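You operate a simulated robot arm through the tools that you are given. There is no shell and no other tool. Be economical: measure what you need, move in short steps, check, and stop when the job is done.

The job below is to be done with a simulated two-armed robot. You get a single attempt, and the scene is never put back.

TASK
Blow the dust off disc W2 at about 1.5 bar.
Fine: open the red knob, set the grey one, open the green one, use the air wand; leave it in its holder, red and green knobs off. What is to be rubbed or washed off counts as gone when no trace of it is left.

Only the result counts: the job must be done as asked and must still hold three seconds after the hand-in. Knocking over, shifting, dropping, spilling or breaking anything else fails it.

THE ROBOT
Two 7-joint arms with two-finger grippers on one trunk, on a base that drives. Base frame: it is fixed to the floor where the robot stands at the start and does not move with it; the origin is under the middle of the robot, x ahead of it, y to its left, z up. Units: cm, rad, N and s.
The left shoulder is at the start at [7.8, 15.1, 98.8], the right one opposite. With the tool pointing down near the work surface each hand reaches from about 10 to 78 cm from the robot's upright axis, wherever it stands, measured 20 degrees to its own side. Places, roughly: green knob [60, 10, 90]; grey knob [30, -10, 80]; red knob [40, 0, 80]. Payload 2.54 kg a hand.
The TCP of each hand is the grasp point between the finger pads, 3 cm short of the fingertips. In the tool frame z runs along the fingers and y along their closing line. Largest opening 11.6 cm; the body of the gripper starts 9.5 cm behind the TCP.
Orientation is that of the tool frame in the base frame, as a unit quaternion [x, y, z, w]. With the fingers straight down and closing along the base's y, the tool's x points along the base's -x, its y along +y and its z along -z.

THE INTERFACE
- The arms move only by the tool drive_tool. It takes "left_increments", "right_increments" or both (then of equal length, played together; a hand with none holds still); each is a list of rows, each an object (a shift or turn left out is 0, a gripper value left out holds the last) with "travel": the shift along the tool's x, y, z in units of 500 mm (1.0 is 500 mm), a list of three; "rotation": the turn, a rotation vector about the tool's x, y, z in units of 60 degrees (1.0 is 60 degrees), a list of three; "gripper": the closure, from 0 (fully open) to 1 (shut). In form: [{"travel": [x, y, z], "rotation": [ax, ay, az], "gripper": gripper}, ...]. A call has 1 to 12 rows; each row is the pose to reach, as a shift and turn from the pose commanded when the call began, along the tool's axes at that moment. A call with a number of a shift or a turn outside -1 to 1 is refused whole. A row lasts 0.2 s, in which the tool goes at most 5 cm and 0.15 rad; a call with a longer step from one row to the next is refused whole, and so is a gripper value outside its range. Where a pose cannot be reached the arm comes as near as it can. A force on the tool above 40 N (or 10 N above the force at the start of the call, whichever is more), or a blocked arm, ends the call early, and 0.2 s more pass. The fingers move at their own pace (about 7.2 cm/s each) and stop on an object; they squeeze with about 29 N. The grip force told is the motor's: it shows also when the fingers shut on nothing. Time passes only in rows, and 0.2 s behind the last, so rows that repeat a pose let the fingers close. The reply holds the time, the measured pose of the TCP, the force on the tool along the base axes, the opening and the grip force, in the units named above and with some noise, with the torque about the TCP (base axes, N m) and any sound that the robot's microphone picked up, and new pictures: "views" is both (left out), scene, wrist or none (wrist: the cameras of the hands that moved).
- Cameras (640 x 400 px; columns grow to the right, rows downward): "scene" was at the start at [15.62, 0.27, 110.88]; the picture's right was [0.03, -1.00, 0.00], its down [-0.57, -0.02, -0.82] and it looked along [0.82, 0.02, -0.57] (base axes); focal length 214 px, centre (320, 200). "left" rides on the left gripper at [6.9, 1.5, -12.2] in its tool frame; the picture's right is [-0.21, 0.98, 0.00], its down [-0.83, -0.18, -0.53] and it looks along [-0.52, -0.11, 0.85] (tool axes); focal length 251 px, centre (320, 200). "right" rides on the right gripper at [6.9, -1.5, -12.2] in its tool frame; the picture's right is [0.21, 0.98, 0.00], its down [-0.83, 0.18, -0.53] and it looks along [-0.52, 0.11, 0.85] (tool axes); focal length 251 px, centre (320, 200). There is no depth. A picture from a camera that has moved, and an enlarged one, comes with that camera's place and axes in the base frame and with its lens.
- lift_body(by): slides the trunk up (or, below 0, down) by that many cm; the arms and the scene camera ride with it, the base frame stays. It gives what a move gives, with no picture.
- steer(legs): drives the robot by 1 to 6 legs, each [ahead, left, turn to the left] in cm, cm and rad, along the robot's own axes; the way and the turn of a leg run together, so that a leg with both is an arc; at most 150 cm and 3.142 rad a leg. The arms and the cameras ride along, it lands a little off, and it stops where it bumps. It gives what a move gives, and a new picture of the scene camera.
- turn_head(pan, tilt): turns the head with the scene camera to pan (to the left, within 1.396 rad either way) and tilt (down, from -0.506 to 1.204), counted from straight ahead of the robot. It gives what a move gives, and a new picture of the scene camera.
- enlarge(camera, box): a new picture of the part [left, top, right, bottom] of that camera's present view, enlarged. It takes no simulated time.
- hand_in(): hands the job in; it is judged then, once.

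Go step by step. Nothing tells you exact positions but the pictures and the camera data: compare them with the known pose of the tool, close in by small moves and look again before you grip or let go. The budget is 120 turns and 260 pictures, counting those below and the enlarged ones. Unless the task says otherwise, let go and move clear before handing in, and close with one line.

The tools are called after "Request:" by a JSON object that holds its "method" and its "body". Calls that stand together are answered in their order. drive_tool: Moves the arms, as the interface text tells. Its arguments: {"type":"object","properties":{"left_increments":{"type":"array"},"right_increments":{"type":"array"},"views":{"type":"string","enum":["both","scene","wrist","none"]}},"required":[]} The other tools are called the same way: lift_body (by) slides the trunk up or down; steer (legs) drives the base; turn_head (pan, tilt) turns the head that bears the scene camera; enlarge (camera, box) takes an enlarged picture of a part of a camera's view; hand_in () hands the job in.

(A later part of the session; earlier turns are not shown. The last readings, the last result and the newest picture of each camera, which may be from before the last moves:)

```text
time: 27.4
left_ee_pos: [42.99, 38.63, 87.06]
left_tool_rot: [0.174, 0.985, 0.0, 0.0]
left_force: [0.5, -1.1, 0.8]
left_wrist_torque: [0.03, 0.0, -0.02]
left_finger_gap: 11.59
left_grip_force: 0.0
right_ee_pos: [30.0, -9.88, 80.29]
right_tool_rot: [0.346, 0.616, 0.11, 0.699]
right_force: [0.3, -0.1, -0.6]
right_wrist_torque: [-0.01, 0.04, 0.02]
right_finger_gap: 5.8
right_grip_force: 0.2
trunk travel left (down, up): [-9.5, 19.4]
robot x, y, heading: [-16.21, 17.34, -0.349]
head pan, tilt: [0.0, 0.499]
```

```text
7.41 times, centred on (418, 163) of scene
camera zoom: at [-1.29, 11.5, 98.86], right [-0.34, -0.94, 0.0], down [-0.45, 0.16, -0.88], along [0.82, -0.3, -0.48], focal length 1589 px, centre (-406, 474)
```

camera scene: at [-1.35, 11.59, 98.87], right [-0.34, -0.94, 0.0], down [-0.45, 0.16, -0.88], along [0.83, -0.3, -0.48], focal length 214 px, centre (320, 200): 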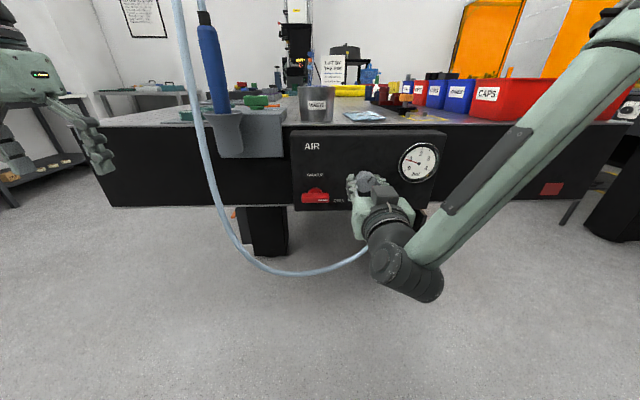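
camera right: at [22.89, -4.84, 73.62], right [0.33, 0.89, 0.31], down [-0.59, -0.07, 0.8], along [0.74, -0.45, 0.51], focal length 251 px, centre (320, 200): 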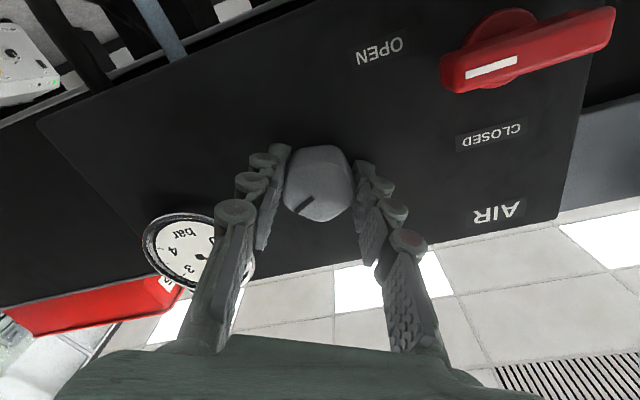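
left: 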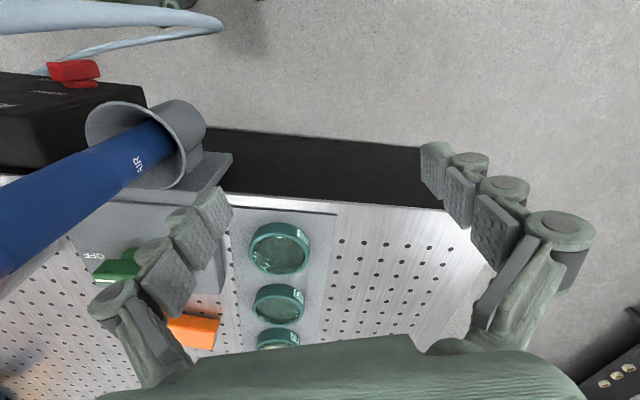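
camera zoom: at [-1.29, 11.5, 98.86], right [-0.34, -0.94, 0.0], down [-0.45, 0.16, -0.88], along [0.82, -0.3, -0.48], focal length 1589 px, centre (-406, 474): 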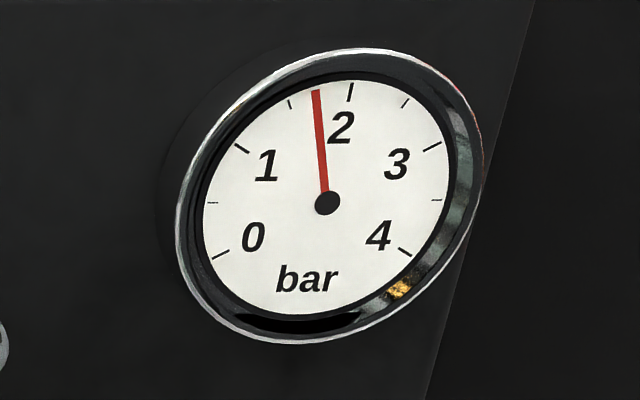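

The needle lags; I'll wait for it to settle.

Request:
{"method": "drive_tool", "body": {"right_increments": [{}, {}, {}, {}, {}, {}, {}, {}, {}, {}], "views": "none"}}

Request:
{"method": "enlarge", "body": {"camera": "scene", "box": [340, 130, 450, 220]}}

```text
time: 29.6
left_ee_pos: [42.89, 38.64, 87.11]
left_tool_rot: [0.174, 0.985, 0.0, 0.0]
left_force: [-0.3, -0.3, 0.4]
left_wrist_torque: [-0.02, 0.0, 0.0]
left_finger_gap: 11.6
left_grip_force: 0.0
right_ee_pos: [30.03, -9.72, 80.34]
right_tool_rot: [0.346, 0.616, 0.112, 0.699]
right_force: [-0.1, -0.1, -0.7]
right_wrist_torque: [0.01, 0.01, -0.01]
right_finger_gap: 5.8
right_grip_force: 0.1
trunk travel left (down, up): [-9.5, 19.4]
robot x, y, heading: [-16.19, 17.28, -0.352]
head pan, tilt: [0.0, 0.499]
```

```text
4.44 times, centred on (395, 175) of scene
camera zoom: at [-1.29, 11.49, 98.86], right [-0.34, -0.94, 0.0], down [-0.45, 0.16, -0.88], along [0.82, -0.3, -0.48], focal length 953 px, centre (-13, 311)
```

zoom: 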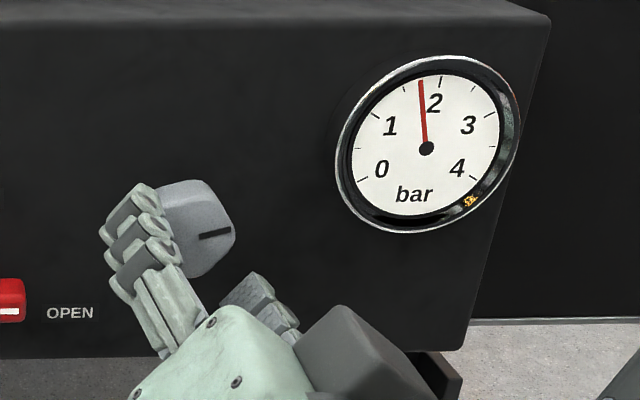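

Settled at about 1.75 bar. I'll regrip and turn back about 11°.

Request:
{"method": "drive_tool", "body": {"right_increments": [{"travel": [0, 0, 0.04]}, {"travel": [0, 0, 0.078]}, {"travel": [0, 0, 0.078], "gripper": 0.8}, {"travel": [0, 0, 0.078], "gripper": 1}, {"travel": [0, 0, 0.078], "gripper": 1}], "views": "none"}}

Request:
{"method": "drive_tool", "body": {"right_increments": [{"rotation": [0, 0, -0.1]}, {"rotation": [0, 0, -0.19]}, {"rotation": [0, 0, -0.19]}, {}, {}, {}, {}, {}, {}, {}, {}, {}], "views": "none"}}

```text
time: 30.9
left_ee_pos: [42.96, 38.55, 87.0]
left_tool_rot: [0.174, 0.985, -0.001, 0.0]
left_force: [-0.4, 0.1, -0.3]
left_wrist_torque: [0.01, 0.0, 0.03]
left_finger_gap: 11.62
left_grip_force: 0.0
right_ee_pos: [33.51, -10.97, 80.37]
right_tool_rot: [0.347, 0.617, 0.112, 0.698]
right_force: [-0.5, 1.5, 0.1]
right_wrist_torque: [0.07, 0.14, 0.12]
right_finger_gap: 4.08
right_grip_force: 44.9
trunk travel left (down, up): [-9.5, 19.4]
robot x, y, heading: [-16.5, 16.81, -0.344]
head pan, tilt: [0.0, 0.499]
```

```text
refused: row 4 steps farther than a row can; nothing moved
```

Request:
{"method": "drive_tool", "body": {"right_increments": [{"rotation": [0, 0, -0.1]}, {"rotation": [0, 0, -0.19]}, {"rotation": [0, 0, -0.19]}, {"rotation": [0, 0, -0.19]}, {"rotation": [0, 0, -0.19]}, {"rotation": [0, 0, -0.19]}, {"rotation": [0, 0, -0.19]}, {"rotation": [0, 0, -0.19]}, {"rotation": [0, 0, -0.19]}, {"rotation": [0, 0, -0.19]}, {"rotation": [0, 0, -0.19]}, {"rotation": [0, 0, -0.19]}], "views": "none"}}

Request:
{"method": "enlarge", "body": {"camera": "scene", "box": [340, 130, 450, 220]}}

```text
time: 33.5
left_ee_pos: [43.12, 38.54, 86.94]
left_tool_rot: [0.174, 0.985, 0.001, -0.001]
left_force: [0.0, 0.4, 0.0]
left_wrist_torque: [-0.02, -0.03, 0.0]
left_finger_gap: 11.6
left_grip_force: 0.0
right_ee_pos: [33.4, -10.98, 80.22]
right_tool_rot: [0.283, 0.648, 0.042, 0.706]
right_force: [11.1, 3.0, -4.5]
right_wrist_torque: [0.03, 0.16, 0.12]
right_finger_gap: 4.04
right_grip_force: 45.0
trunk travel left (down, up): [-9.5, 19.4]
robot x, y, heading: [-16.47, 16.99, -0.347]
head pan, tilt: [0.0, 0.499]
```

```text
4.44 times, centred on (395, 175) of scene
camera zoom: at [-1.2, 11.5, 98.84], right [-0.34, -0.94, 0.0], down [-0.45, 0.16, -0.88], along [0.82, -0.3, -0.48], focal length 953 px, centre (-13, 311)
```

zoom: 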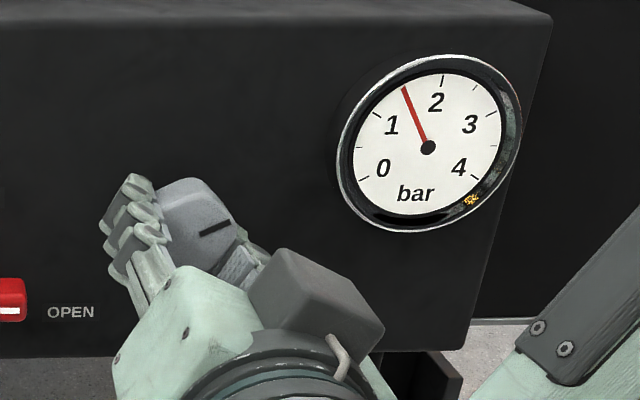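

Request:
{"method": "drive_tool", "body": {"right_increments": [{"gripper": 0.8}, {"gripper": 0.5}, {"gripper": 0.5}, {"travel": [0, 0, -0.04]}, {"travel": [0, 0, -0.08]}, {"travel": [0, 0, -0.1]}, {"travel": [0, 0, -0.1]}, {"travel": [0, 0, -0.1]}], "views": "none"}}

Request:
{"method": "enlarge", "body": {"camera": "scene", "box": [390, 136, 446, 190]}}

```text
time: 35.2
left_ee_pos: [42.92, 38.49, 87.01]
left_tool_rot: [0.174, 0.985, 0.0, 0.0]
left_force: [-0.1, 0.3, 0.5]
left_wrist_torque: [0.01, -0.01, 0.02]
left_finger_gap: 11.62
left_grip_force: 0.0
right_ee_pos: [29.82, -9.18, 80.14]
right_tool_rot: [0.283, 0.648, 0.042, 0.706]
right_force: [0.7, -0.1, 0.1]
right_wrist_torque: [0.0, 0.02, -0.03]
right_finger_gap: 5.79
right_grip_force: 0.0
right hand out of reach, approached as far as the arm can: row 5, 6, 7, 8
trunk travel left (down, up): [-9.5, 19.4]
robot x, y, heading: [-16.33, 16.96, -0.35]
head pan, tilt: [0.0, 0.499]
```

```text
7.41 times, centred on (418, 163) of scene
camera zoom: at [-1.29, 11.49, 98.86], right [-0.34, -0.94, 0.0], down [-0.45, 0.16, -0.88], along [0.82, -0.3, -0.48], focal length 1589 px, centre (-406, 474)
```

zoom: 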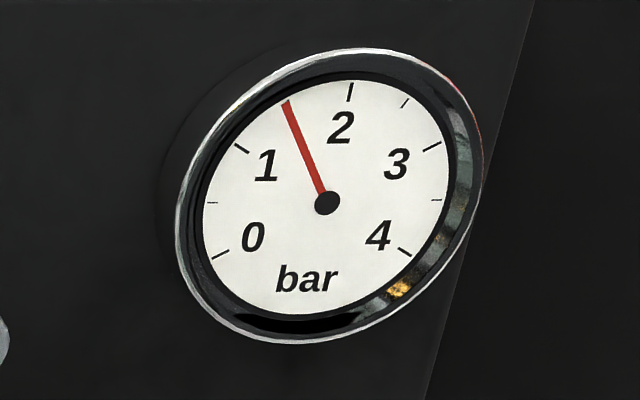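

The pressure holds near 1.5 bar. Next I unroll the right hand, raise the trunk, and bring that hand to a downward pose for the green knob.

Request:
{"method": "drive_tool", "body": {"right_increments": [{"rotation": [0, 0, -0.14]}, {"rotation": [0, 0, -0.28]}, {"rotation": [0, 0, -0.42]}, {"rotation": [0, 0, -0.48]}], "views": "none"}}

Request:
{"method": "lift_body", "body": {"by": 15}}

Request:
{"method": "drive_tool", "body": {"right_increments": [{"rotation": [0, 0.14, 0], "travel": [-0.02, 0, -0.02]}, {"rotation": [0, 0.28, 0], "travel": [-0.04, 0, -0.04]}, {"rotation": [0, 0.42, 0], "travel": [-0.06, 0, -0.06]}, {"rotation": [0, 0.56, 0], "travel": [-0.08, 0, -0.08]}, {"rotation": [0, 0.7, 0], "travel": [-0.1, 0, -0.1]}, {"rotation": [0, 0.84, 0], "travel": [-0.12, 0, -0.12]}, {"rotation": [0, 0.98, 0], "travel": [-0.14, 0, -0.14]}], "views": "none"}}

Request:
{"method": "drive_tool", "body": {"right_increments": [{"rotation": [0, 0.14, 0]}, {"rotation": [0, 0.28, 0]}, {"rotation": [0, 0.42, 0]}, {"rotation": [0, 0.52, 0]}], "views": "both"}}

```text
time: 36.2
left_ee_pos: [42.94, 38.49, 87.11]
left_tool_rot: [0.173, 0.985, 0.0, 0.0]
left_force: [0.5, -0.1, 1.4]
left_wrist_torque: [0.04, 0.01, -0.04]
left_finger_gap: 11.6
left_grip_force: 0.1
right_ee_pos: [29.85, -9.09, 79.95]
right_tool_rot: [0.112, 0.698, -0.135, 0.694]
right_force: [-0.2, -0.2, 0.0]
right_wrist_torque: [0.01, -0.01, 0.0]
right_finger_gap: 5.8
right_grip_force: 0.0
trunk travel left (down, up): [-9.5, 19.4]
robot x, y, heading: [-16.32, 17.08, -0.347]
head pan, tilt: [0.0, 0.499]
```

```text
time: 38.0
left_ee_pos: [43.04, 38.48, 102.1]
left_tool_rot: [0.174, 0.985, 0.0, 0.0]
left_force: [-0.3, 0.4, 0.0]
left_wrist_torque: [-0.01, 0.03, 0.02]
left_finger_gap: 11.61
left_grip_force: 0.0
right_ee_pos: [29.82, -9.07, 95.05]
right_tool_rot: [0.113, 0.698, -0.135, 0.694]
right_force: [0.2, 0.4, 0.5]
right_wrist_torque: [-0.02, 0.0, -0.01]
right_finger_gap: 5.8
right_grip_force: 0.1
trunk travel left (down, up): [-24.5, 4.4]
robot x, y, heading: [-16.16, 17.11, -0.348]
head pan, tilt: [0.0, 0.499]
```

```text
time: 39.6
left_ee_pos: [42.99, 38.49, 102.07]
left_tool_rot: [0.174, 0.985, 0.0, 0.0]
left_force: [-0.4, 0.6, -0.5]
left_wrist_torque: [0.01, 0.02, 0.01]
left_finger_gap: 11.6
left_grip_force: 0.0
right_ee_pos: [23.46, -6.57, 102.08]
right_tool_rot: [0.164, 0.949, -0.061, 0.262]
right_force: [-0.6, 0.6, 0.1]
right_wrist_torque: [0.04, -0.02, 0.02]
right_finger_gap: 5.79
right_grip_force: 0.0
right hand out of reach, approached as far as the arm can: row 1, 2
trunk travel left (down, up): [-24.5, 4.4]
robot x, y, heading: [-15.89, 17.25, -0.347]
head pan, tilt: [0.0, 0.499]
```

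```text
time: 40.6
left_ee_pos: [43.01, 38.56, 102.11]
left_tool_rot: [0.173, 0.985, 0.0, 0.0]
left_force: [-0.6, 0.2, 0.3]
left_wrist_torque: [-0.02, -0.01, -0.04]
left_finger_gap: 11.61
left_grip_force: 0.0
right_ee_pos: [23.37, -6.56, 102.08]
right_tool_rot: [0.175, 0.984, -0.014, -0.004]
right_force: [-0.7, 0.6, 0.7]
right_wrist_torque: [-0.01, 0.01, -0.02]
right_finger_gap: 5.79
right_grip_force: 0.0
trunk travel left (down, up): [-24.5, 4.4]
robot x, y, heading: [-16.33, 17.04, -0.352]
head pan, tilt: [0.0, 0.499]
camera scene: at [-1.27, 11.49, 113.85], right [-0.34, -0.94, 0.0], down [-0.45, 0.16, -0.88], along [0.82, -0.3, -0.48], focal length 214 px, centre (320, 200)
camera right: at [16.63, -5.28, 114.25], right [0.14, 0.99, -0.03], down [0.84, -0.1, 0.53], along [0.52, -0.1, -0.85], focal length 251 px, centre (320, 200)
```

scene: 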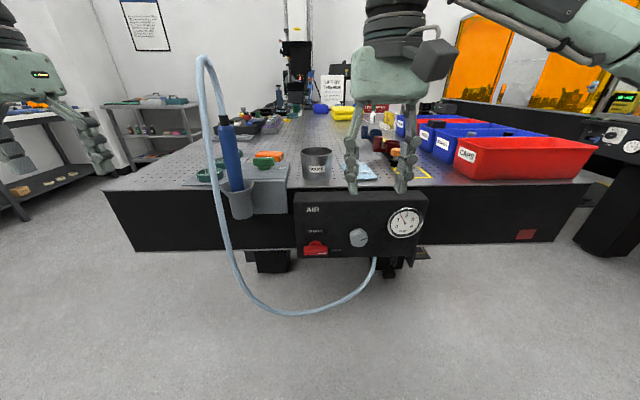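
right: 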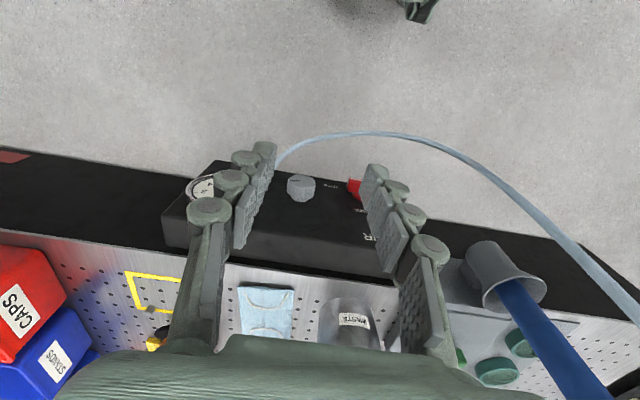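

Request:
{"method": "drive_tool", "body": {"right_increments": [{"travel": [0.08, 0, -0.04]}, {"travel": [0.16, 0, -0.08]}], "views": "none"}}

Request:
{"method": "steer", "body": {"legs": [[13, 0, 0]]}}

```text
time: 41.2
left_ee_pos: [42.97, 38.64, 102.09]
left_tool_rot: [0.174, 0.985, 0.0, 0.0]
left_force: [0.4, -0.3, -0.6]
left_wrist_torque: [-0.01, -0.02, -0.05]
left_finger_gap: 11.59
left_grip_force: 0.0
right_ee_pos: [16.09, -3.53, 106.23]
right_tool_rot: [0.175, 0.984, -0.015, -0.003]
right_force: [0.3, -0.4, -0.4]
right_wrist_torque: [-0.02, -0.04, -0.03]
right_finger_gap: 5.81
right_grip_force: 0.0
trunk travel left (down, up): [-24.5, 4.4]
robot x, y, heading: [-16.22, 17.03, -0.349]
head pan, tilt: [0.0, 0.499]
```

```text
time: 42.5
left_ee_pos: [54.95, 34.3, 102.16]
left_tool_rot: [0.173, 0.985, 0.0, 0.0]
left_force: [0.9, 0.9, -0.5]
left_wrist_torque: [0.0, 0.0, -0.01]
left_finger_gap: 11.59
left_grip_force: 0.1
right_ee_pos: [28.16, -7.82, 106.23]
right_tool_rot: [0.175, 0.984, -0.015, -0.003]
right_force: [0.4, -0.3, -0.2]
right_wrist_torque: [-0.01, 0.05, 0.0]
right_finger_gap: 5.79
right_grip_force: 0.1
trunk travel left (down, up): [-24.5, 4.4]
robot x, y, heading: [-4.37, 12.56, -0.345]
head pan, tilt: [0.0, 0.499]
camera scene: at [10.71, 7.17, 113.84], right [-0.34, -0.94, 0.0], down [-0.45, 0.16, -0.88], along [0.83, -0.3, -0.48], focal length 214 px, centre (320, 200)
```

scene: 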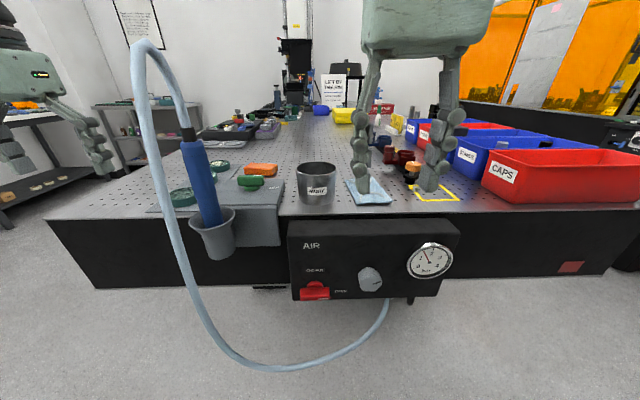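

Request:
{"method": "enlarge", "body": {"camera": "scene", "box": [150, 120, 350, 245]}}

Request:
{"method": "drive_tool", "body": {"left_increments": [{}], "views": "wrist"}}

Request:
{"method": "enlarge", "body": {"camera": "left", "box": [40, 180, 400, 400]}}

```text
3.20 times, centred on (250, 182) of scene
camera zoom: at [10.71, 7.17, 113.84], right [-0.34, -0.94, 0.0], down [-0.45, 0.16, -0.88], along [0.83, -0.3, -0.48], focal length 686 px, centre (544, 256)
```

zoom: 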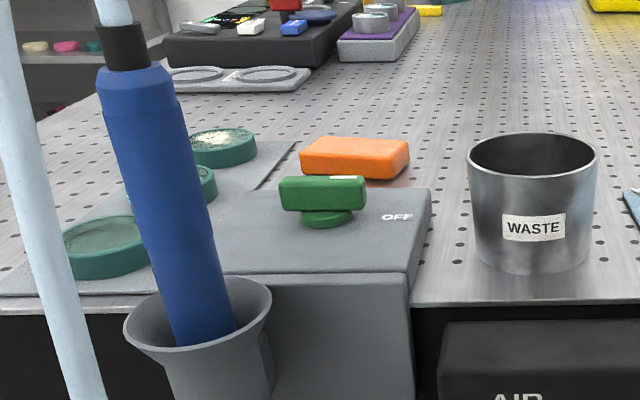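

```text
time: 42.9
left_ee_pos: [54.88, 34.52, 102.08]
left_tool_rot: [0.172, 0.985, 0.0, 0.0]
left_force: [0.0, 0.0, -0.3]
left_wrist_torque: [-0.01, 0.0, 0.01]
left_finger_gap: 11.61
left_grip_force: 0.2
right_ee_pos: [28.18, -7.75, 106.08]
right_tool_rot: [0.175, 0.984, -0.015, -0.002]
right_force: [0.2, -0.4, 0.0]
right_wrist_torque: [0.01, -0.01, 0.0]
right_finger_gap: 5.78
right_grip_force: 0.0
trunk travel left (down, up): [-24.5, 4.4]
robot x, y, heading: [-3.96, 12.23, -0.348]
head pan, tilt: [0.0, 0.499]
camera left: at [49.0, 38.09, 114.28], right [0.53, 0.84, 0.0], down [0.71, -0.45, 0.53], along [0.45, -0.29, -0.85], focal length 251 px, centre (320, 200)
```

left: 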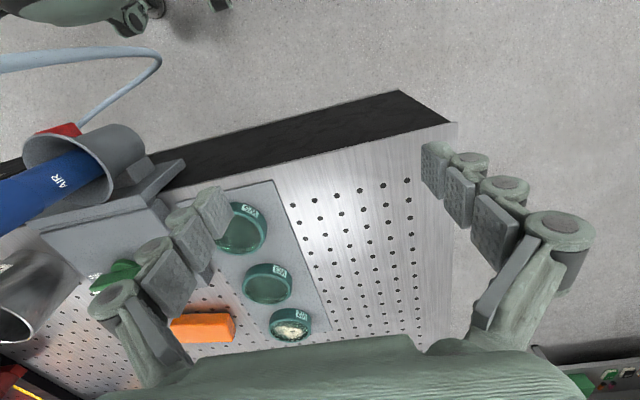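

```text
1.78 times, centred on (220, 290) of left
camera zoom: at [49.0, 38.09, 114.28], right [0.53, 0.84, 0.0], down [0.71, -0.45, 0.53], along [0.45, -0.29, -0.85], focal length 447 px, centre (498, 40)
```

zoom: 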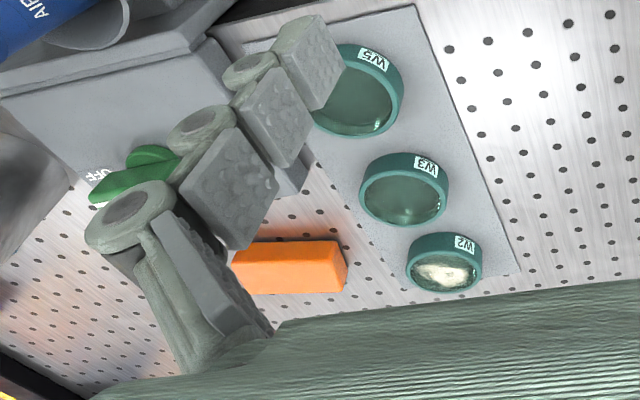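

W2 is the far, dusty disc. The green knob's mark points right to OFF. I'll bring the right hand over it from the right, rolling it -90° so the fingers straddle the bar, and look for the ON label.

Request:
{"method": "drive_tool", "body": {"right_increments": [{"travel": [-0.05, 0.05, -0.03], "rotation": [0, 0, -0.14]}, {"travel": [-0.1, 0.1, -0.06], "rotation": [0, 0, -0.28]}, {"travel": [-0.15, 0.15, -0.06], "rotation": [0, 0, -0.42]}, {"travel": [-0.2, 0.2, -0.06], "rotation": [0, 0, -0.56]}, {"travel": [-0.25, 0.25, -0.06], "rotation": [0, 0, -0.7]}, {"travel": [-0.3, 0.3, -0.06], "rotation": [0, 0, -0.84]}, {"travel": [-0.36, 0.36, -0.06], "rotation": [0, 0, -0.98]}], "views": "none"}}

Request:
{"method": "drive_tool", "body": {"right_increments": [{"rotation": [0, 0, -0.14]}, {"rotation": [0, 0, -0.28]}, {"rotation": [0, 0, -0.42]}, {"rotation": [0, 0, -0.52]}], "views": "both"}}

```text
time: 44.5
left_ee_pos: [54.81, 34.35, 102.12]
left_tool_rot: [0.173, 0.985, 0.0, 0.0]
left_force: [-0.3, -0.3, -0.6]
left_wrist_torque: [0.03, 0.01, -0.01]
left_finger_gap: 11.59
left_grip_force: 0.1
right_ee_pos: [48.7, 3.5, 107.44]
right_tool_rot: [-0.331, 0.944, -0.013, -0.008]
right_force: [0.0, 0.0, 0.2]
right_wrist_torque: [0.04, -0.02, 0.01]
right_finger_gap: 5.8
right_grip_force: 0.0
right hand out of reach, approached as far as the arm can: row 7
trunk travel left (down, up): [-24.5, 4.4]
robot x, y, heading: [-4.97, 12.6, -0.347]
head pan, tilt: [0.0, 0.499]
```

```text
time: 45.5
left_ee_pos: [54.91, 34.32, 102.05]
left_tool_rot: [0.172, 0.985, 0.0, 0.0]
left_force: [-0.3, 0.1, 0.3]
left_wrist_torque: [-0.03, 0.01, 0.0]
left_finger_gap: 11.61
left_grip_force: 0.0
right_ee_pos: [36.17, 8.14, 102.73]
right_tool_rot: [-0.567, 0.824, -0.009, -0.008]
right_force: [-0.8, 0.4, 0.1]
right_wrist_torque: [0.0, -0.02, 0.01]
right_finger_gap: 5.78
right_grip_force: 0.1
right hand out of reach, approached as far as the arm can: row 1, 2, 3, 4
trunk travel left (down, up): [-24.5, 4.4]
robot x, y, heading: [-4.19, 12.94, -0.348]
head pan, tilt: [0.0, 0.499]
camera scene: at [10.64, 7.19, 113.86], right [-0.34, -0.94, 0.0], down [-0.45, 0.16, -0.88], along [0.83, -0.3, -0.48], focal length 214 px, centre (320, 200)
camera right: at [35.17, 1.42, 115.1], right [-0.99, 0.15, 0.0], down [0.13, 0.85, 0.51], along [0.08, 0.51, -0.86], focal length 251 px, centre (320, 200)
```

scene: 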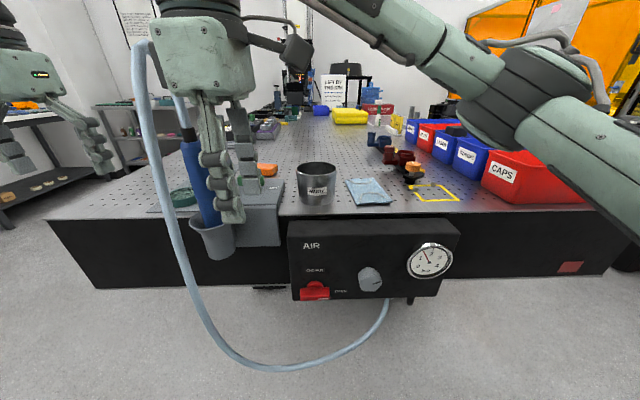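
right: 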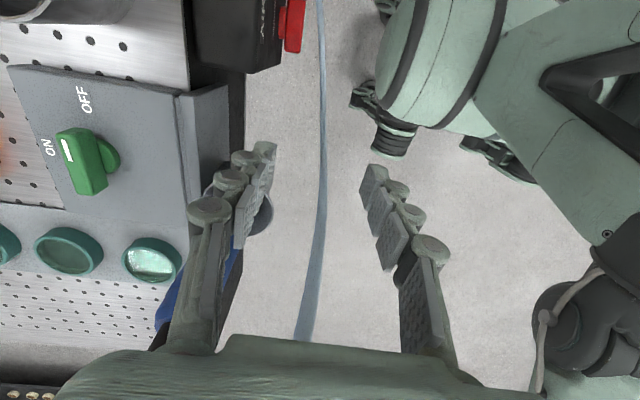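

ON is on the far side, so the knob turns counter-clockwise seen from above. The arm is poorly placed for that here, so I retract and reposition the robot roughly at its start, turned left.

Request:
{"method": "drive_tool", "body": {"right_increments": [{"travel": [0.05, 0.03, 0], "rotation": [0, 0, 0.1]}, {"travel": [0.1, 0.06, 0], "rotation": [0, 0, 0.2]}, {"travel": [0.15, 0.1, 0], "rotation": [0, 0, 0.32]}, {"travel": [0.2, 0.15, 0], "rotation": [0, 0, 0.44]}, {"travel": [0.25, 0.2, 0], "rotation": [0, 0, 0.58]}, {"travel": [0.3, 0.25, 0], "rotation": [0, 0, 0.72]}, {"travel": [0.36, 0.3, 0], "rotation": [0, 0, 0.86]}, {"travel": [0.36, 0.36, 0], "rotation": [0, 0, 0.98]}], "views": "none"}}

Request:
{"method": "drive_tool", "body": {"right_increments": [{"rotation": [0, 0, 0.14]}, {"rotation": [0, 0, 0.28]}, {"rotation": [0, 0, 0.42]}, {"rotation": [0, 0, 0.52]}], "views": "scene"}}

```text
time: 47.3
left_ee_pos: [54.9, 34.41, 102.07]
left_tool_rot: [0.174, 0.985, 0.001, -0.001]
left_force: [-0.4, -0.3, 0.7]
left_wrist_torque: [0.02, 0.0, -0.01]
left_finger_gap: 11.59
left_grip_force: 0.0
right_ee_pos: [13.65, -3.23, 103.49]
right_tool_rot: [-0.099, 0.995, -0.012, -0.015]
right_force: [22.6, -11.1, -21.2]
right_wrist_torque: [2.08, 1.47, 1.47]
right_finger_gap: 5.81
right_grip_force: 0.0
trunk travel left (down, up): [-24.5, 4.4]
robot x, y, heading: [-4.11, 12.93, -0.348]
head pan, tilt: [0.0, 0.499]
stopped in row 8 (right hand): the force on the tool passed its limit at 67 N (the readings are from after the stop); the commanded pose is now the measured one
```

```text
time: 47.6
left_ee_pos: [54.89, 34.34, 102.09]
left_tool_rot: [0.174, 0.985, 0.0, 0.001]
left_force: [-0.7, 0.2, -0.1]
left_wrist_torque: [0.01, 0.04, 0.0]
left_finger_gap: 11.59
left_grip_force: 0.0
right_ee_pos: [13.89, -3.39, 103.37]
right_tool_rot: [-0.095, 0.995, -0.014, -0.016]
right_force: [19.0, -8.2, -18.7]
right_wrist_torque: [1.58, 1.17, 1.06]
right_finger_gap: 5.81
right_grip_force: 0.0
trunk travel left (down, up): [-24.5, 4.4]
robot x, y, heading: [-4.34, 12.6, -0.347]
head pan, tilt: [0.0, 0.499]
stopped in row 1 (right hand): the force on the tool passed its limit at 62 N (the readings are from after the stop); the commanded pose is now the measured one
camera scene: at [10.58, 6.39, 115.25], right [-0.42, -0.91, 0.0], down [-0.31, 0.14, -0.94], along [0.85, -0.39, -0.34], focal length 214 px, centre (320, 200)
```

scene: 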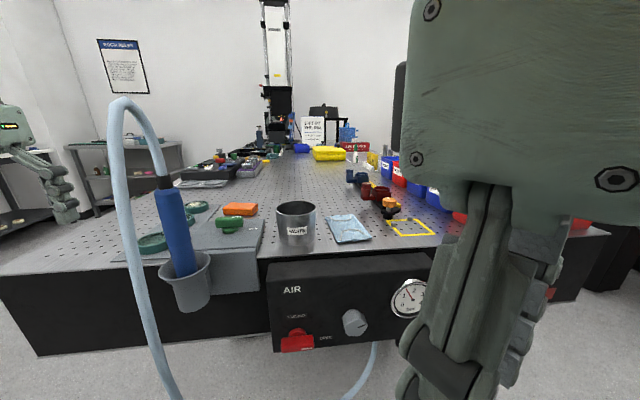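

The hand touched the robot's own head. I'll move it forward and right, away from it.

Request:
{"method": "drive_tool", "body": {"right_increments": [{"travel": [-0.04, -0.03, 0.02]}, {"travel": [-0.09, -0.09, 0.02]}, {"travel": [-0.13, -0.16, 0.02]}, {"travel": [-0.164, -0.22, 0.02]}], "views": "none"}}

Request:
{"method": "turn_head", "body": {"pan": 0.0, "tilt": 0.5}}

```text
time: 48.6
left_ee_pos: [54.97, 34.23, 102.1]
left_tool_rot: [0.174, 0.985, 0.0, 0.0]
left_force: [0.7, 0.5, 1.1]
left_wrist_torque: [-0.02, -0.04, 0.0]
left_finger_gap: 11.59
left_grip_force: 0.0
right_ee_pos: [23.78, -12.81, 102.62]
right_tool_rot: [-0.096, 0.995, -0.013, -0.012]
right_force: [-0.4, 0.1, 0.1]
right_wrist_torque: [0.01, -0.02, 0.0]
right_finger_gap: 5.83
right_grip_force: 0.2
trunk travel left (down, up): [-24.5, 4.4]
robot x, y, heading: [-4.35, 12.62, -0.348]
head pan, tilt: [0.0, 0.499]
```

```text
time: 49.2
left_ee_pos: [54.87, 34.29, 102.13]
left_tool_rot: [0.174, 0.985, 0.0, 0.0]
left_force: [0.9, -0.7, -0.7]
left_wrist_torque: [0.0, 0.01, -0.01]
left_finger_gap: 11.6
left_grip_force: 0.1
right_ee_pos: [23.82, -12.7, 102.64]
right_tool_rot: [-0.096, 0.995, -0.012, -0.014]
right_force: [-1.1, -1.2, -0.1]
right_wrist_torque: [-0.04, -0.01, 0.0]
right_finger_gap: 5.8
right_grip_force: 0.1
trunk travel left (down, up): [-24.5, 4.4]
robot x, y, heading: [-4.38, 12.65, -0.345]
head pan, tilt: [0.0, 0.499]
camera scene: at [10.65, 7.18, 113.86], right [-0.34, -0.94, 0.0], down [-0.45, 0.16, -0.88], along [0.83, -0.3, -0.48], focal length 214 px, centre (320, 200)
```

scene: 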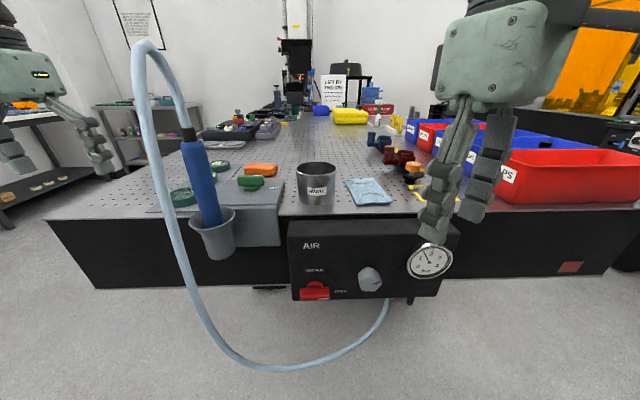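

Request:
{"method": "drive_tool", "body": {"right_increments": [{"rotation": [0, 0, 0.14]}, {"rotation": [0, 0, 0.28]}, {"rotation": [0, 0, 0.42]}, {"rotation": [0, 0, 0.56]}, {"rotation": [0, 0, 0.7]}, {"rotation": [0, 0, 0.84]}, {"rotation": [0, 0, 0.98], "travel": [0, 0, -0.04]}], "views": "none"}}

Request:
{"method": "steer", "body": {"legs": [[7, -10, 0], [0, 0, 0.65]]}}

Request:
{"method": "drive_tool", "body": {"right_increments": [{}], "views": "wrist"}}

```text
time: 50.8
left_ee_pos: [54.91, 34.37, 102.02]
left_tool_rot: [0.174, 0.985, 0.0, 0.0]
left_force: [-0.3, 0.4, 0.4]
left_wrist_torque: [0.01, 0.02, 0.02]
left_finger_gap: 11.6
left_grip_force: 0.1
right_ee_pos: [23.88, -12.43, 104.68]
right_tool_rot: [0.406, 0.913, -0.018, -0.005]
right_force: [0.1, 0.5, 1.0]
right_wrist_torque: [0.03, -0.02, 0.02]
right_finger_gap: 5.8
right_grip_force: 0.0
trunk travel left (down, up): [-24.5, 4.4]
robot x, y, heading: [-4.15, 12.41, -0.349]
head pan, tilt: [0.0, 0.499]
```

```text
time: 54.2
left_ee_pos: [32.73, 54.03, 102.13]
left_tool_rot: [-0.152, 0.988, 0.0, 0.001]
left_force: [0.1, 0.0, 0.5]
left_wrist_torque: [-0.02, 0.01, 0.01]
left_finger_gap: 11.61
left_grip_force: 0.1
right_ee_pos: [36.53, -1.95, 104.71]
right_tool_rot: [0.089, 0.996, -0.018, 0.001]
right_force: [-0.3, 0.2, 0.0]
right_wrist_torque: [0.0, -0.01, 0.01]
right_finger_gap: 5.78
right_grip_force: 0.0
trunk travel left (down, up): [-24.5, 4.4]
robot x, y, heading: [-1.28, 0.74, 0.306]
head pan, tilt: [0.0, 0.499]
camera scene: at [14.06, 5.62, 113.86], right [0.3, -0.95, 0.0], down [-0.46, -0.14, -0.88], along [0.84, 0.26, -0.48], focal length 214 px, centre (320, 200)
```

scene: 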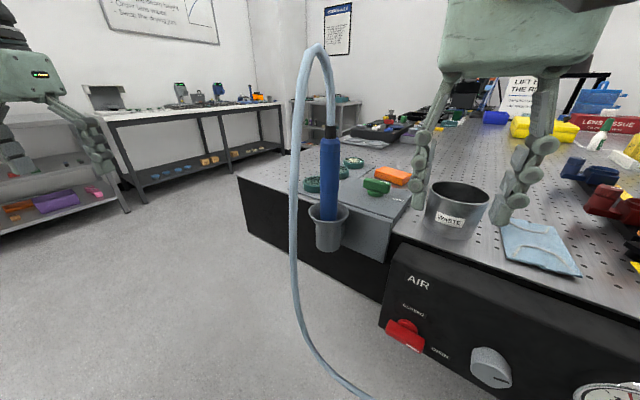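

```text
time: 54.6
left_ee_pos: [32.65, 53.98, 102.1]
left_tool_rot: [-0.152, 0.988, 0.0, 0.0]
left_force: [0.6, -0.4, 0.7]
left_wrist_torque: [-0.01, 0.0, 0.0]
left_finger_gap: 11.59
left_grip_force: 0.0
right_ee_pos: [36.51, -2.0, 104.69]
right_tool_rot: [0.09, 0.996, -0.019, 0.001]
right_force: [-0.5, 0.8, -0.3]
right_wrist_torque: [-0.01, -0.03, 0.01]
right_finger_gap: 5.8
right_grip_force: 0.0
trunk travel left (down, up): [-24.5, 4.4]
robot x, y, heading: [-1.49, 0.78, 0.309]
head pan, tilt: [0.0, 0.499]
camera right: at [29.54, -1.81, 116.82], right [-0.04, 1.0, -0.04], down [0.85, 0.05, 0.53], along [0.53, -0.01, -0.85], focal length 251 px, centre (320, 200)
```

right: 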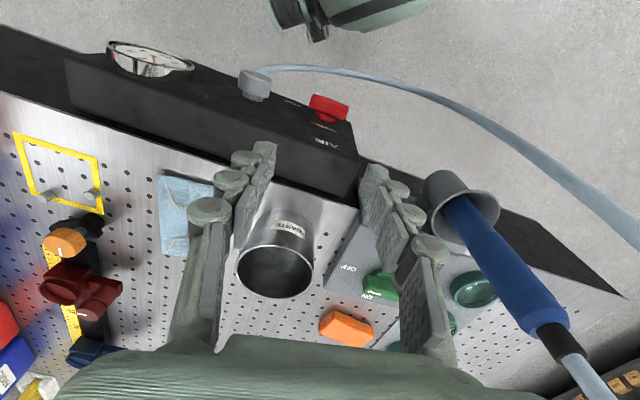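

The right hand now has a good line to the green knob at about [55.7, 6.4, 95]. I'll open the gripper wide, align with the bar and move above it.

Request:
{"method": "drive_tool", "body": {"right_increments": [{"travel": [-0.07, 0.02, 0], "rotation": [0, 0, 0.06], "gripper": 0.25}, {"travel": [-0.14, 0.05, 0], "rotation": [0, 0, 0.12]}, {"travel": [-0.21, 0.09, 0], "rotation": [0, 0, 0.16]}, {"travel": [-0.28, 0.14, 0], "rotation": [0, 0, 0.16]}, {"travel": [-0.34, 0.19, 0], "rotation": [0, 0, 0.16]}, {"travel": [-0.348, 0.234, 0.02], "rotation": [0, 0, 0.16]}], "views": "both"}}

```text
time: 56.0
left_ee_pos: [32.79, 54.06, 102.14]
left_tool_rot: [-0.151, 0.989, 0.0, 0.0]
left_force: [-0.3, -0.6, 0.1]
left_wrist_torque: [0.01, -0.01, 0.01]
left_finger_gap: 11.63
left_grip_force: 0.1
right_ee_pos: [56.01, 6.16, 103.45]
right_tool_rot: [0.173, 0.985, -0.019, 0.003]
right_force: [0.4, -0.2, -0.1]
right_wrist_torque: [0.0, -0.01, 0.0]
right_finger_gap: 8.7
right_grip_force: 0.2
trunk travel left (down, up): [-24.5, 4.4]
robot x, y, heading: [-1.06, 0.82, 0.301]
head pan, tilt: [0.0, 0.499]
camera scene: at [14.08, 5.64, 113.85], right [0.3, -0.95, 0.0], down [-0.46, -0.14, -0.88], along [0.84, 0.26, -0.48], focal length 214 px, centre (320, 200)
camera right: at [49.1, 7.59, 115.51], right [0.13, 0.99, -0.04], down [0.84, -0.09, 0.54], along [0.53, -0.1, -0.84], focal length 251 px, centre (320, 200)
```

scene: 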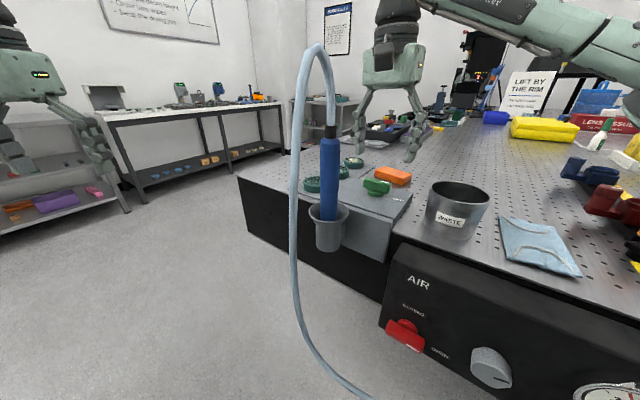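
right: 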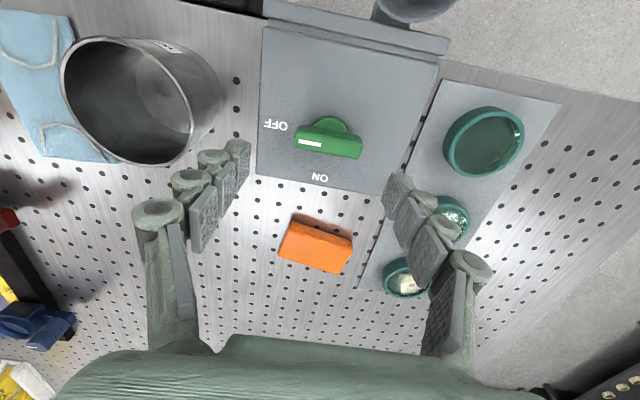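

Request:
{"method": "drive_tool", "body": {"right_increments": [{"travel": [0, 0.006, 0.06]}, {"travel": [0, 0.006, 0.11]}], "views": "both"}}

Request:
{"method": "enlarge", "body": {"camera": "scene", "box": [310, 120, 450, 220]}}

```text
time: 56.6
left_ee_pos: [32.63, 54.06, 102.09]
left_tool_rot: [-0.151, 0.989, 0.0, 0.0]
left_force: [0.0, 0.1, 0.1]
left_wrist_torque: [0.01, 0.0, 0.04]
left_finger_gap: 11.62
left_grip_force: 0.0
right_ee_pos: [55.95, 6.22, 97.81]
right_tool_rot: [0.174, 0.984, -0.018, 0.003]
right_force: [0.2, 0.3, -0.2]
right_wrist_torque: [-0.02, 0.02, 0.0]
right_finger_gap: 8.68
right_grip_force: 0.0
trunk travel left (down, up): [-24.5, 4.4]
robot x, y, heading: [-0.93, 0.28, 0.309]
head pan, tilt: [0.0, 0.499]
camera scene: at [14.09, 5.6, 113.86], right [0.3, -0.95, 0.0], down [-0.46, -0.14, -0.88], along [0.84, 0.26, -0.48], focal length 214 px, centre (320, 200)
camera right: at [49.04, 7.58, 109.94], right [0.13, 0.99, -0.04], down [0.84, -0.09, 0.54], along [0.53, -0.1, -0.84], focal length 251 px, centre (320, 200)
```

scene: 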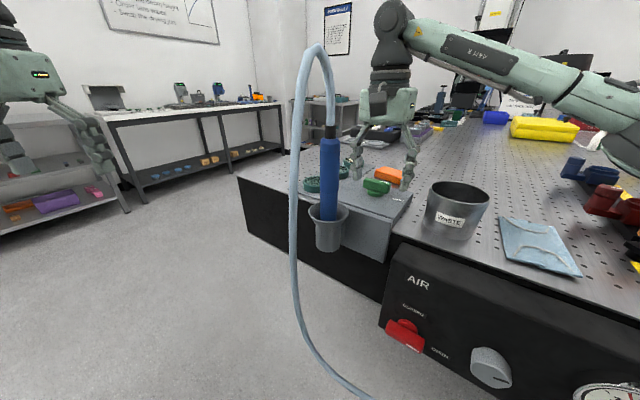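
right: 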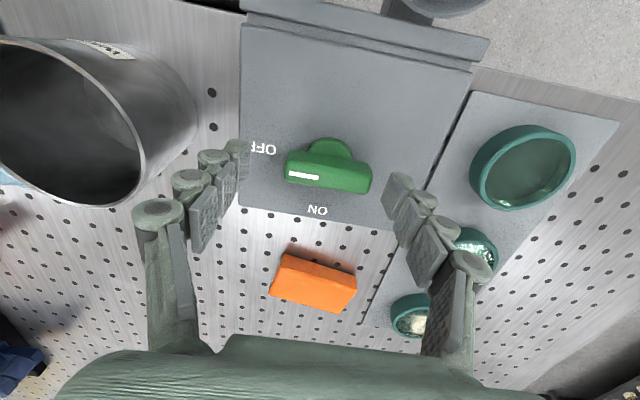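

```text
4.00 times, centred on (380, 170) of scene
camera zoom: at [14.09, 5.6, 113.86], right [0.3, -0.95, 0.0], down [-0.46, -0.14, -0.88], along [0.84, 0.26, -0.48], focal length 858 px, centre (80, 320)
```

zoom: 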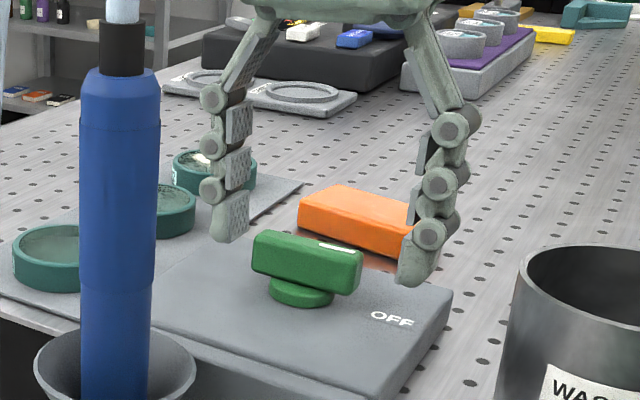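

Request:
{"method": "drive_tool", "body": {"right_increments": [{"travel": [-0.006, 0.01, 0.025]}, {"travel": [-0.006, 0.01, 0.048]}, {"travel": [-0.006, 0.01, 0.048], "gripper": 0.5}, {"travel": [-0.006, 0.01, 0.048], "gripper": 0.8}, {"travel": [-0.006, 0.01, 0.048]}], "views": "wrist"}}

```text
time: 57.8
left_ee_pos: [32.54, 53.93, 102.17]
left_tool_rot: [-0.15, 0.989, 0.001, 0.001]
left_force: [-0.6, -0.5, -0.2]
left_wrist_torque: [-0.01, 0.0, 0.0]
left_finger_gap: 11.58
left_grip_force: 0.0
right_ee_pos: [56.08, 6.62, 96.03]
right_tool_rot: [0.172, 0.985, -0.01, 0.006]
right_force: [-8.9, -8.5, 12.6]
right_wrist_torque: [0.15, 0.46, 0.34]
right_finger_gap: 5.54
right_grip_force: 24.3
trunk travel left (down, up): [-24.5, 4.4]
robot x, y, heading: [-1.19, 0.66, 0.304]
head pan, tilt: [0.0, 0.499]
stopped in row 5 (right hand): the force on the tool passed its limit at 43 N (the readings are from after the stop); the commanded pose is now the measured one
camera right: at [49.1, 7.82, 108.23], right [0.13, 0.99, -0.02], down [0.83, -0.1, 0.54], along [0.54, -0.09, -0.84], focal length 251 px, centre (320, 200)
```

right: 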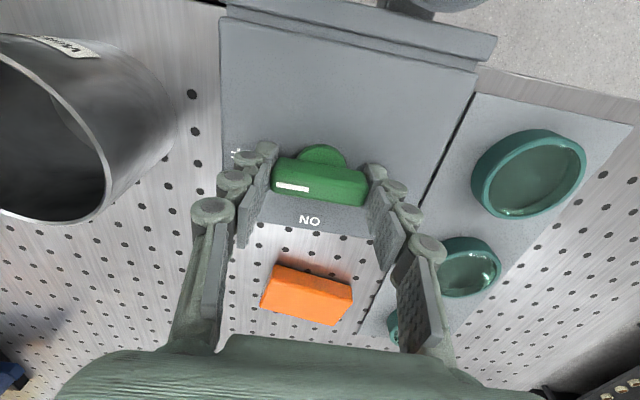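

Request:
{"method": "drive_tool", "body": {"right_increments": [{"travel": [0, 0, -0.005], "gripper": 0.85}, {"travel": [0, 0, -0.005], "rotation": [0, 0, -0.1]}, {"travel": [0, 0, -0.005], "rotation": [0, 0, -0.22]}, {"travel": [0, 0, -0.005], "rotation": [0, 0, -0.35]}, {"travel": [0, 0, -0.005], "rotation": [0, 0, -0.48]}], "views": "wrist"}}

```text
time: 59.0
left_ee_pos: [32.53, 53.95, 102.2]
left_tool_rot: [-0.152, 0.988, 0.001, 0.001]
left_force: [0.2, -0.1, 0.4]
left_wrist_torque: [-0.01, 0.0, -0.01]
left_finger_gap: 11.61
left_grip_force: 0.0
right_ee_pos: [56.22, 6.64, 96.17]
right_tool_rot: [-0.078, 0.997, -0.014, 0.003]
right_force: [-18.8, -16.0, -1.2]
right_wrist_torque: [0.39, -0.52, -0.01]
right_finger_gap: 5.52
right_grip_force: 45.7
trunk travel left (down, up): [-24.5, 4.4]
robot x, y, heading: [-1.39, 0.82, 0.306]
head pan, tilt: [0.0, 0.499]
camera right: at [49.62, 4.38, 108.34], right [-0.37, 0.93, -0.03], down [0.78, 0.32, 0.53], along [0.5, 0.17, -0.85], focal length 251 px, centre (320, 200)
```

right: 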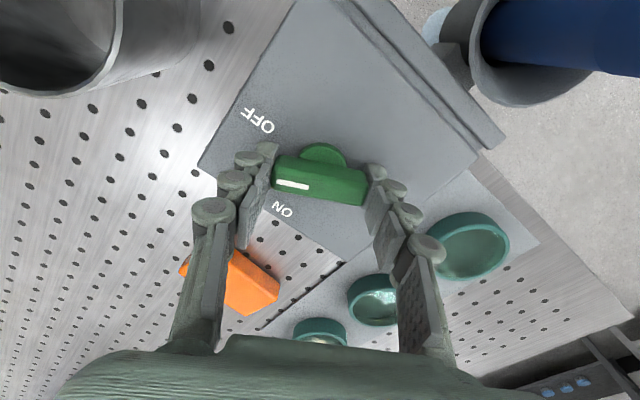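

Request:
{"method": "drive_tool", "body": {"right_increments": [{"travel": [0.005, -0.003, 0], "rotation": [0, 0, -0.1]}, {"travel": [0.006, -0.004, 0], "rotation": [0, 0, -0.23]}, {"travel": [0.006, -0.004, 0], "rotation": [0, 0, -0.36]}, {"travel": [0.006, -0.004, 0], "rotation": [0, 0, -0.49]}, {"travel": [0.006, -0.004, 0], "rotation": [0, 0, -0.62]}, {"travel": [0.006, -0.004, 0], "rotation": [0, 0, -0.75]}], "views": "wrist"}}

```text
time: 60.4
left_ee_pos: [32.7, 54.13, 102.02]
left_tool_rot: [-0.151, 0.988, 0.0, 0.0]
left_force: [-0.3, -0.1, 1.0]
left_wrist_torque: [0.03, -0.01, 0.02]
left_finger_gap: 11.59
left_grip_force: 0.0
right_ee_pos: [56.2, 6.73, 96.11]
right_tool_rot: [-0.454, 0.891, -0.012, -0.001]
right_force: [17.3, 5.3, 11.9]
right_wrist_torque: [1.15, -0.61, -0.03]
right_finger_gap: 5.52
right_grip_force: 45.0
trunk travel left (down, up): [-24.5, 4.4]
robot x, y, heading: [-1.02, 0.9, 0.308]
head pan, tilt: [0.0, 0.499]
camera right: at [53.31, 0.48, 108.43], right [-0.92, 0.4, -0.02], down [0.33, 0.79, 0.52], along [0.22, 0.47, -0.85], focal length 251 px, centre (320, 200)
```

right: 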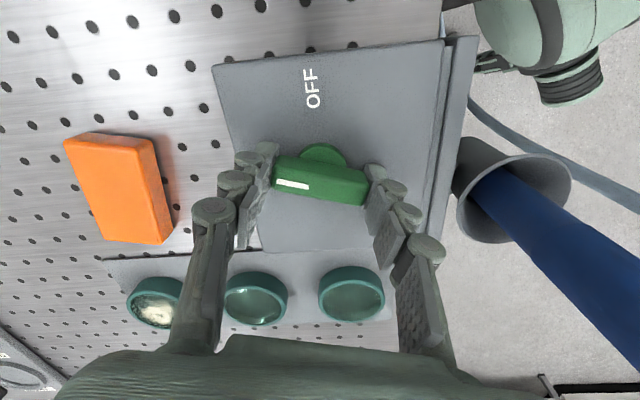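

Request:
{"method": "drive_tool", "body": {"right_increments": [{"travel": [-0.003, -0.003, -0.003], "rotation": [0, 0, -0.1]}, {"travel": [-0.004, -0.003, -0.003], "rotation": [0, 0, -0.2]}, {"travel": [-0.004, -0.003, -0.003], "rotation": [0, 0, -0.29]}], "views": "wrist"}}

```text
time: 61.2
left_ee_pos: [32.71, 54.15, 102.08]
left_tool_rot: [-0.151, 0.989, 0.0, -0.001]
left_force: [0.1, -0.5, -0.3]
left_wrist_torque: [-0.05, 0.02, -0.01]
left_finger_gap: 11.59
left_grip_force: 0.0
right_ee_pos: [56.2, 6.75, 96.18]
right_tool_rot: [-0.571, 0.821, -0.014, 0.001]
right_force: [8.8, 1.9, -2.1]
right_wrist_torque: [0.09, 0.67, 0.07]
right_finger_gap: 5.51
right_grip_force: 45.1
right hand out of reach, approached as far as the arm can: row 3
trunk travel left (down, up): [-24.5, 4.4]
robot x, y, heading: [-1.26, 0.59, 0.311]
head pan, tilt: [0.0, 0.499]
stopped in row 3 (right hand): the force on the tool passed its limit at 49 N (the readings are from after the stop); the commanded pose is now the measured one
camera right: at [55.01, -0.06, 108.45], right [-0.99, 0.14, -0.02], down [0.11, 0.85, 0.52], along [0.09, 0.51, -0.86], focal length 251 px, centre (320, 200)
```

right: 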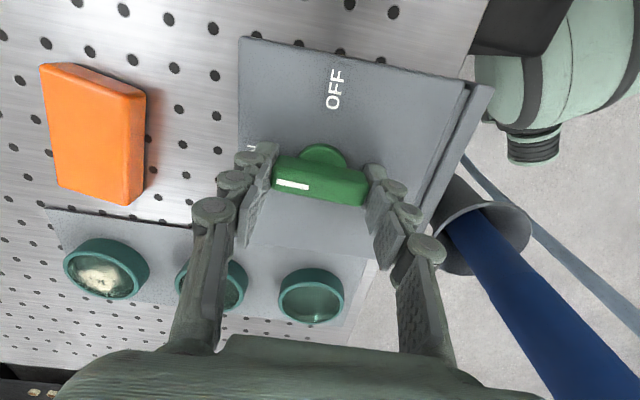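

Green is now at ON (about 90°). Release, rise, and roll back.

Request:
{"method": "drive_tool", "body": {"right_increments": [{"gripper": 0.6}, {"gripper": 0.25}, {"gripper": 0.25}, {"travel": [0, 0, -0.04], "rotation": [0, 0, 0.03]}, {"travel": [0, 0, -0.08], "rotation": [0, 0, 0.1]}, {"travel": [0, 0, -0.11], "rotation": [0, 0, 0.24]}, {"travel": [0, 0, -0.14], "rotation": [0, 0, 0.38]}, {"travel": [0, 0, -0.16], "rotation": [0, 0, 0.52]}, {"travel": [0, 0, -0.16], "rotation": [0, 0, 0.66]}, {"travel": [0, 0, -0.16], "rotation": [0, 0, 0.8]}], "views": "both"}}

```text
time: 63.4
left_ee_pos: [32.65, 54.15, 102.02]
left_tool_rot: [-0.152, 0.988, 0.0, 0.001]
left_force: [1.0, 0.8, -0.4]
left_wrist_torque: [-0.01, 0.01, -0.01]
left_finger_gap: 11.57
left_grip_force: 0.1
right_ee_pos: [55.81, 6.85, 104.24]
right_tool_rot: [-0.186, 0.982, -0.013, 0.006]
right_force: [-0.1, 0.2, -0.9]
right_wrist_torque: [0.02, 0.01, 0.01]
right_finger_gap: 8.71
right_grip_force: 0.1
trunk travel left (down, up): [-24.5, 4.4]
robot x, y, heading: [-0.47, 1.0, 0.309]
head pan, tilt: [0.0, 0.499]
camera scene: at [14.09, 5.66, 113.86], right [0.3, -0.95, 0.0], down [-0.46, -0.14, -0.88], along [0.84, 0.27, -0.48], focal length 214 px, centre (320, 200)
camera right: at [49.85, 3.14, 116.49], right [-0.56, 0.83, -0.03], down [0.69, 0.48, 0.54], along [0.46, 0.28, -0.84], focal length 251 px, centre (320, 200)
```

scene: 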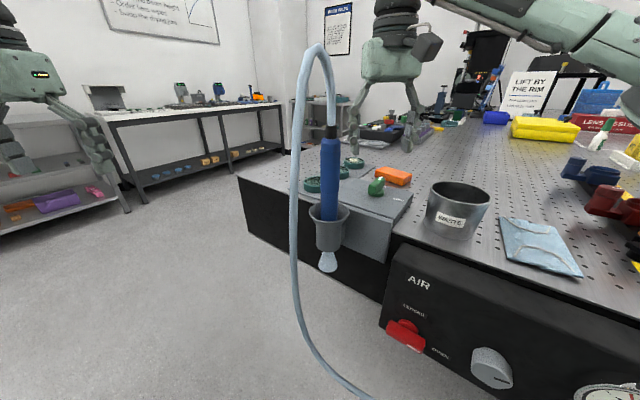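
right: 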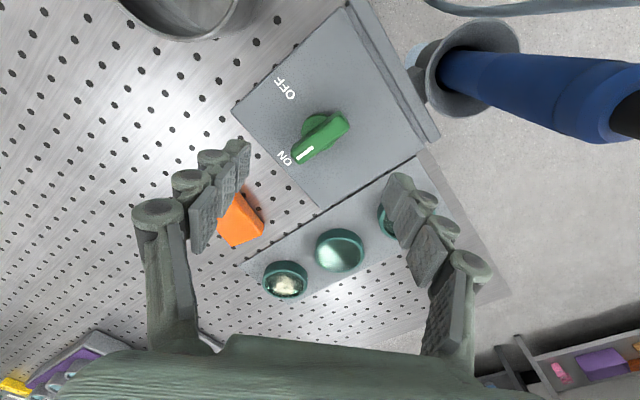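

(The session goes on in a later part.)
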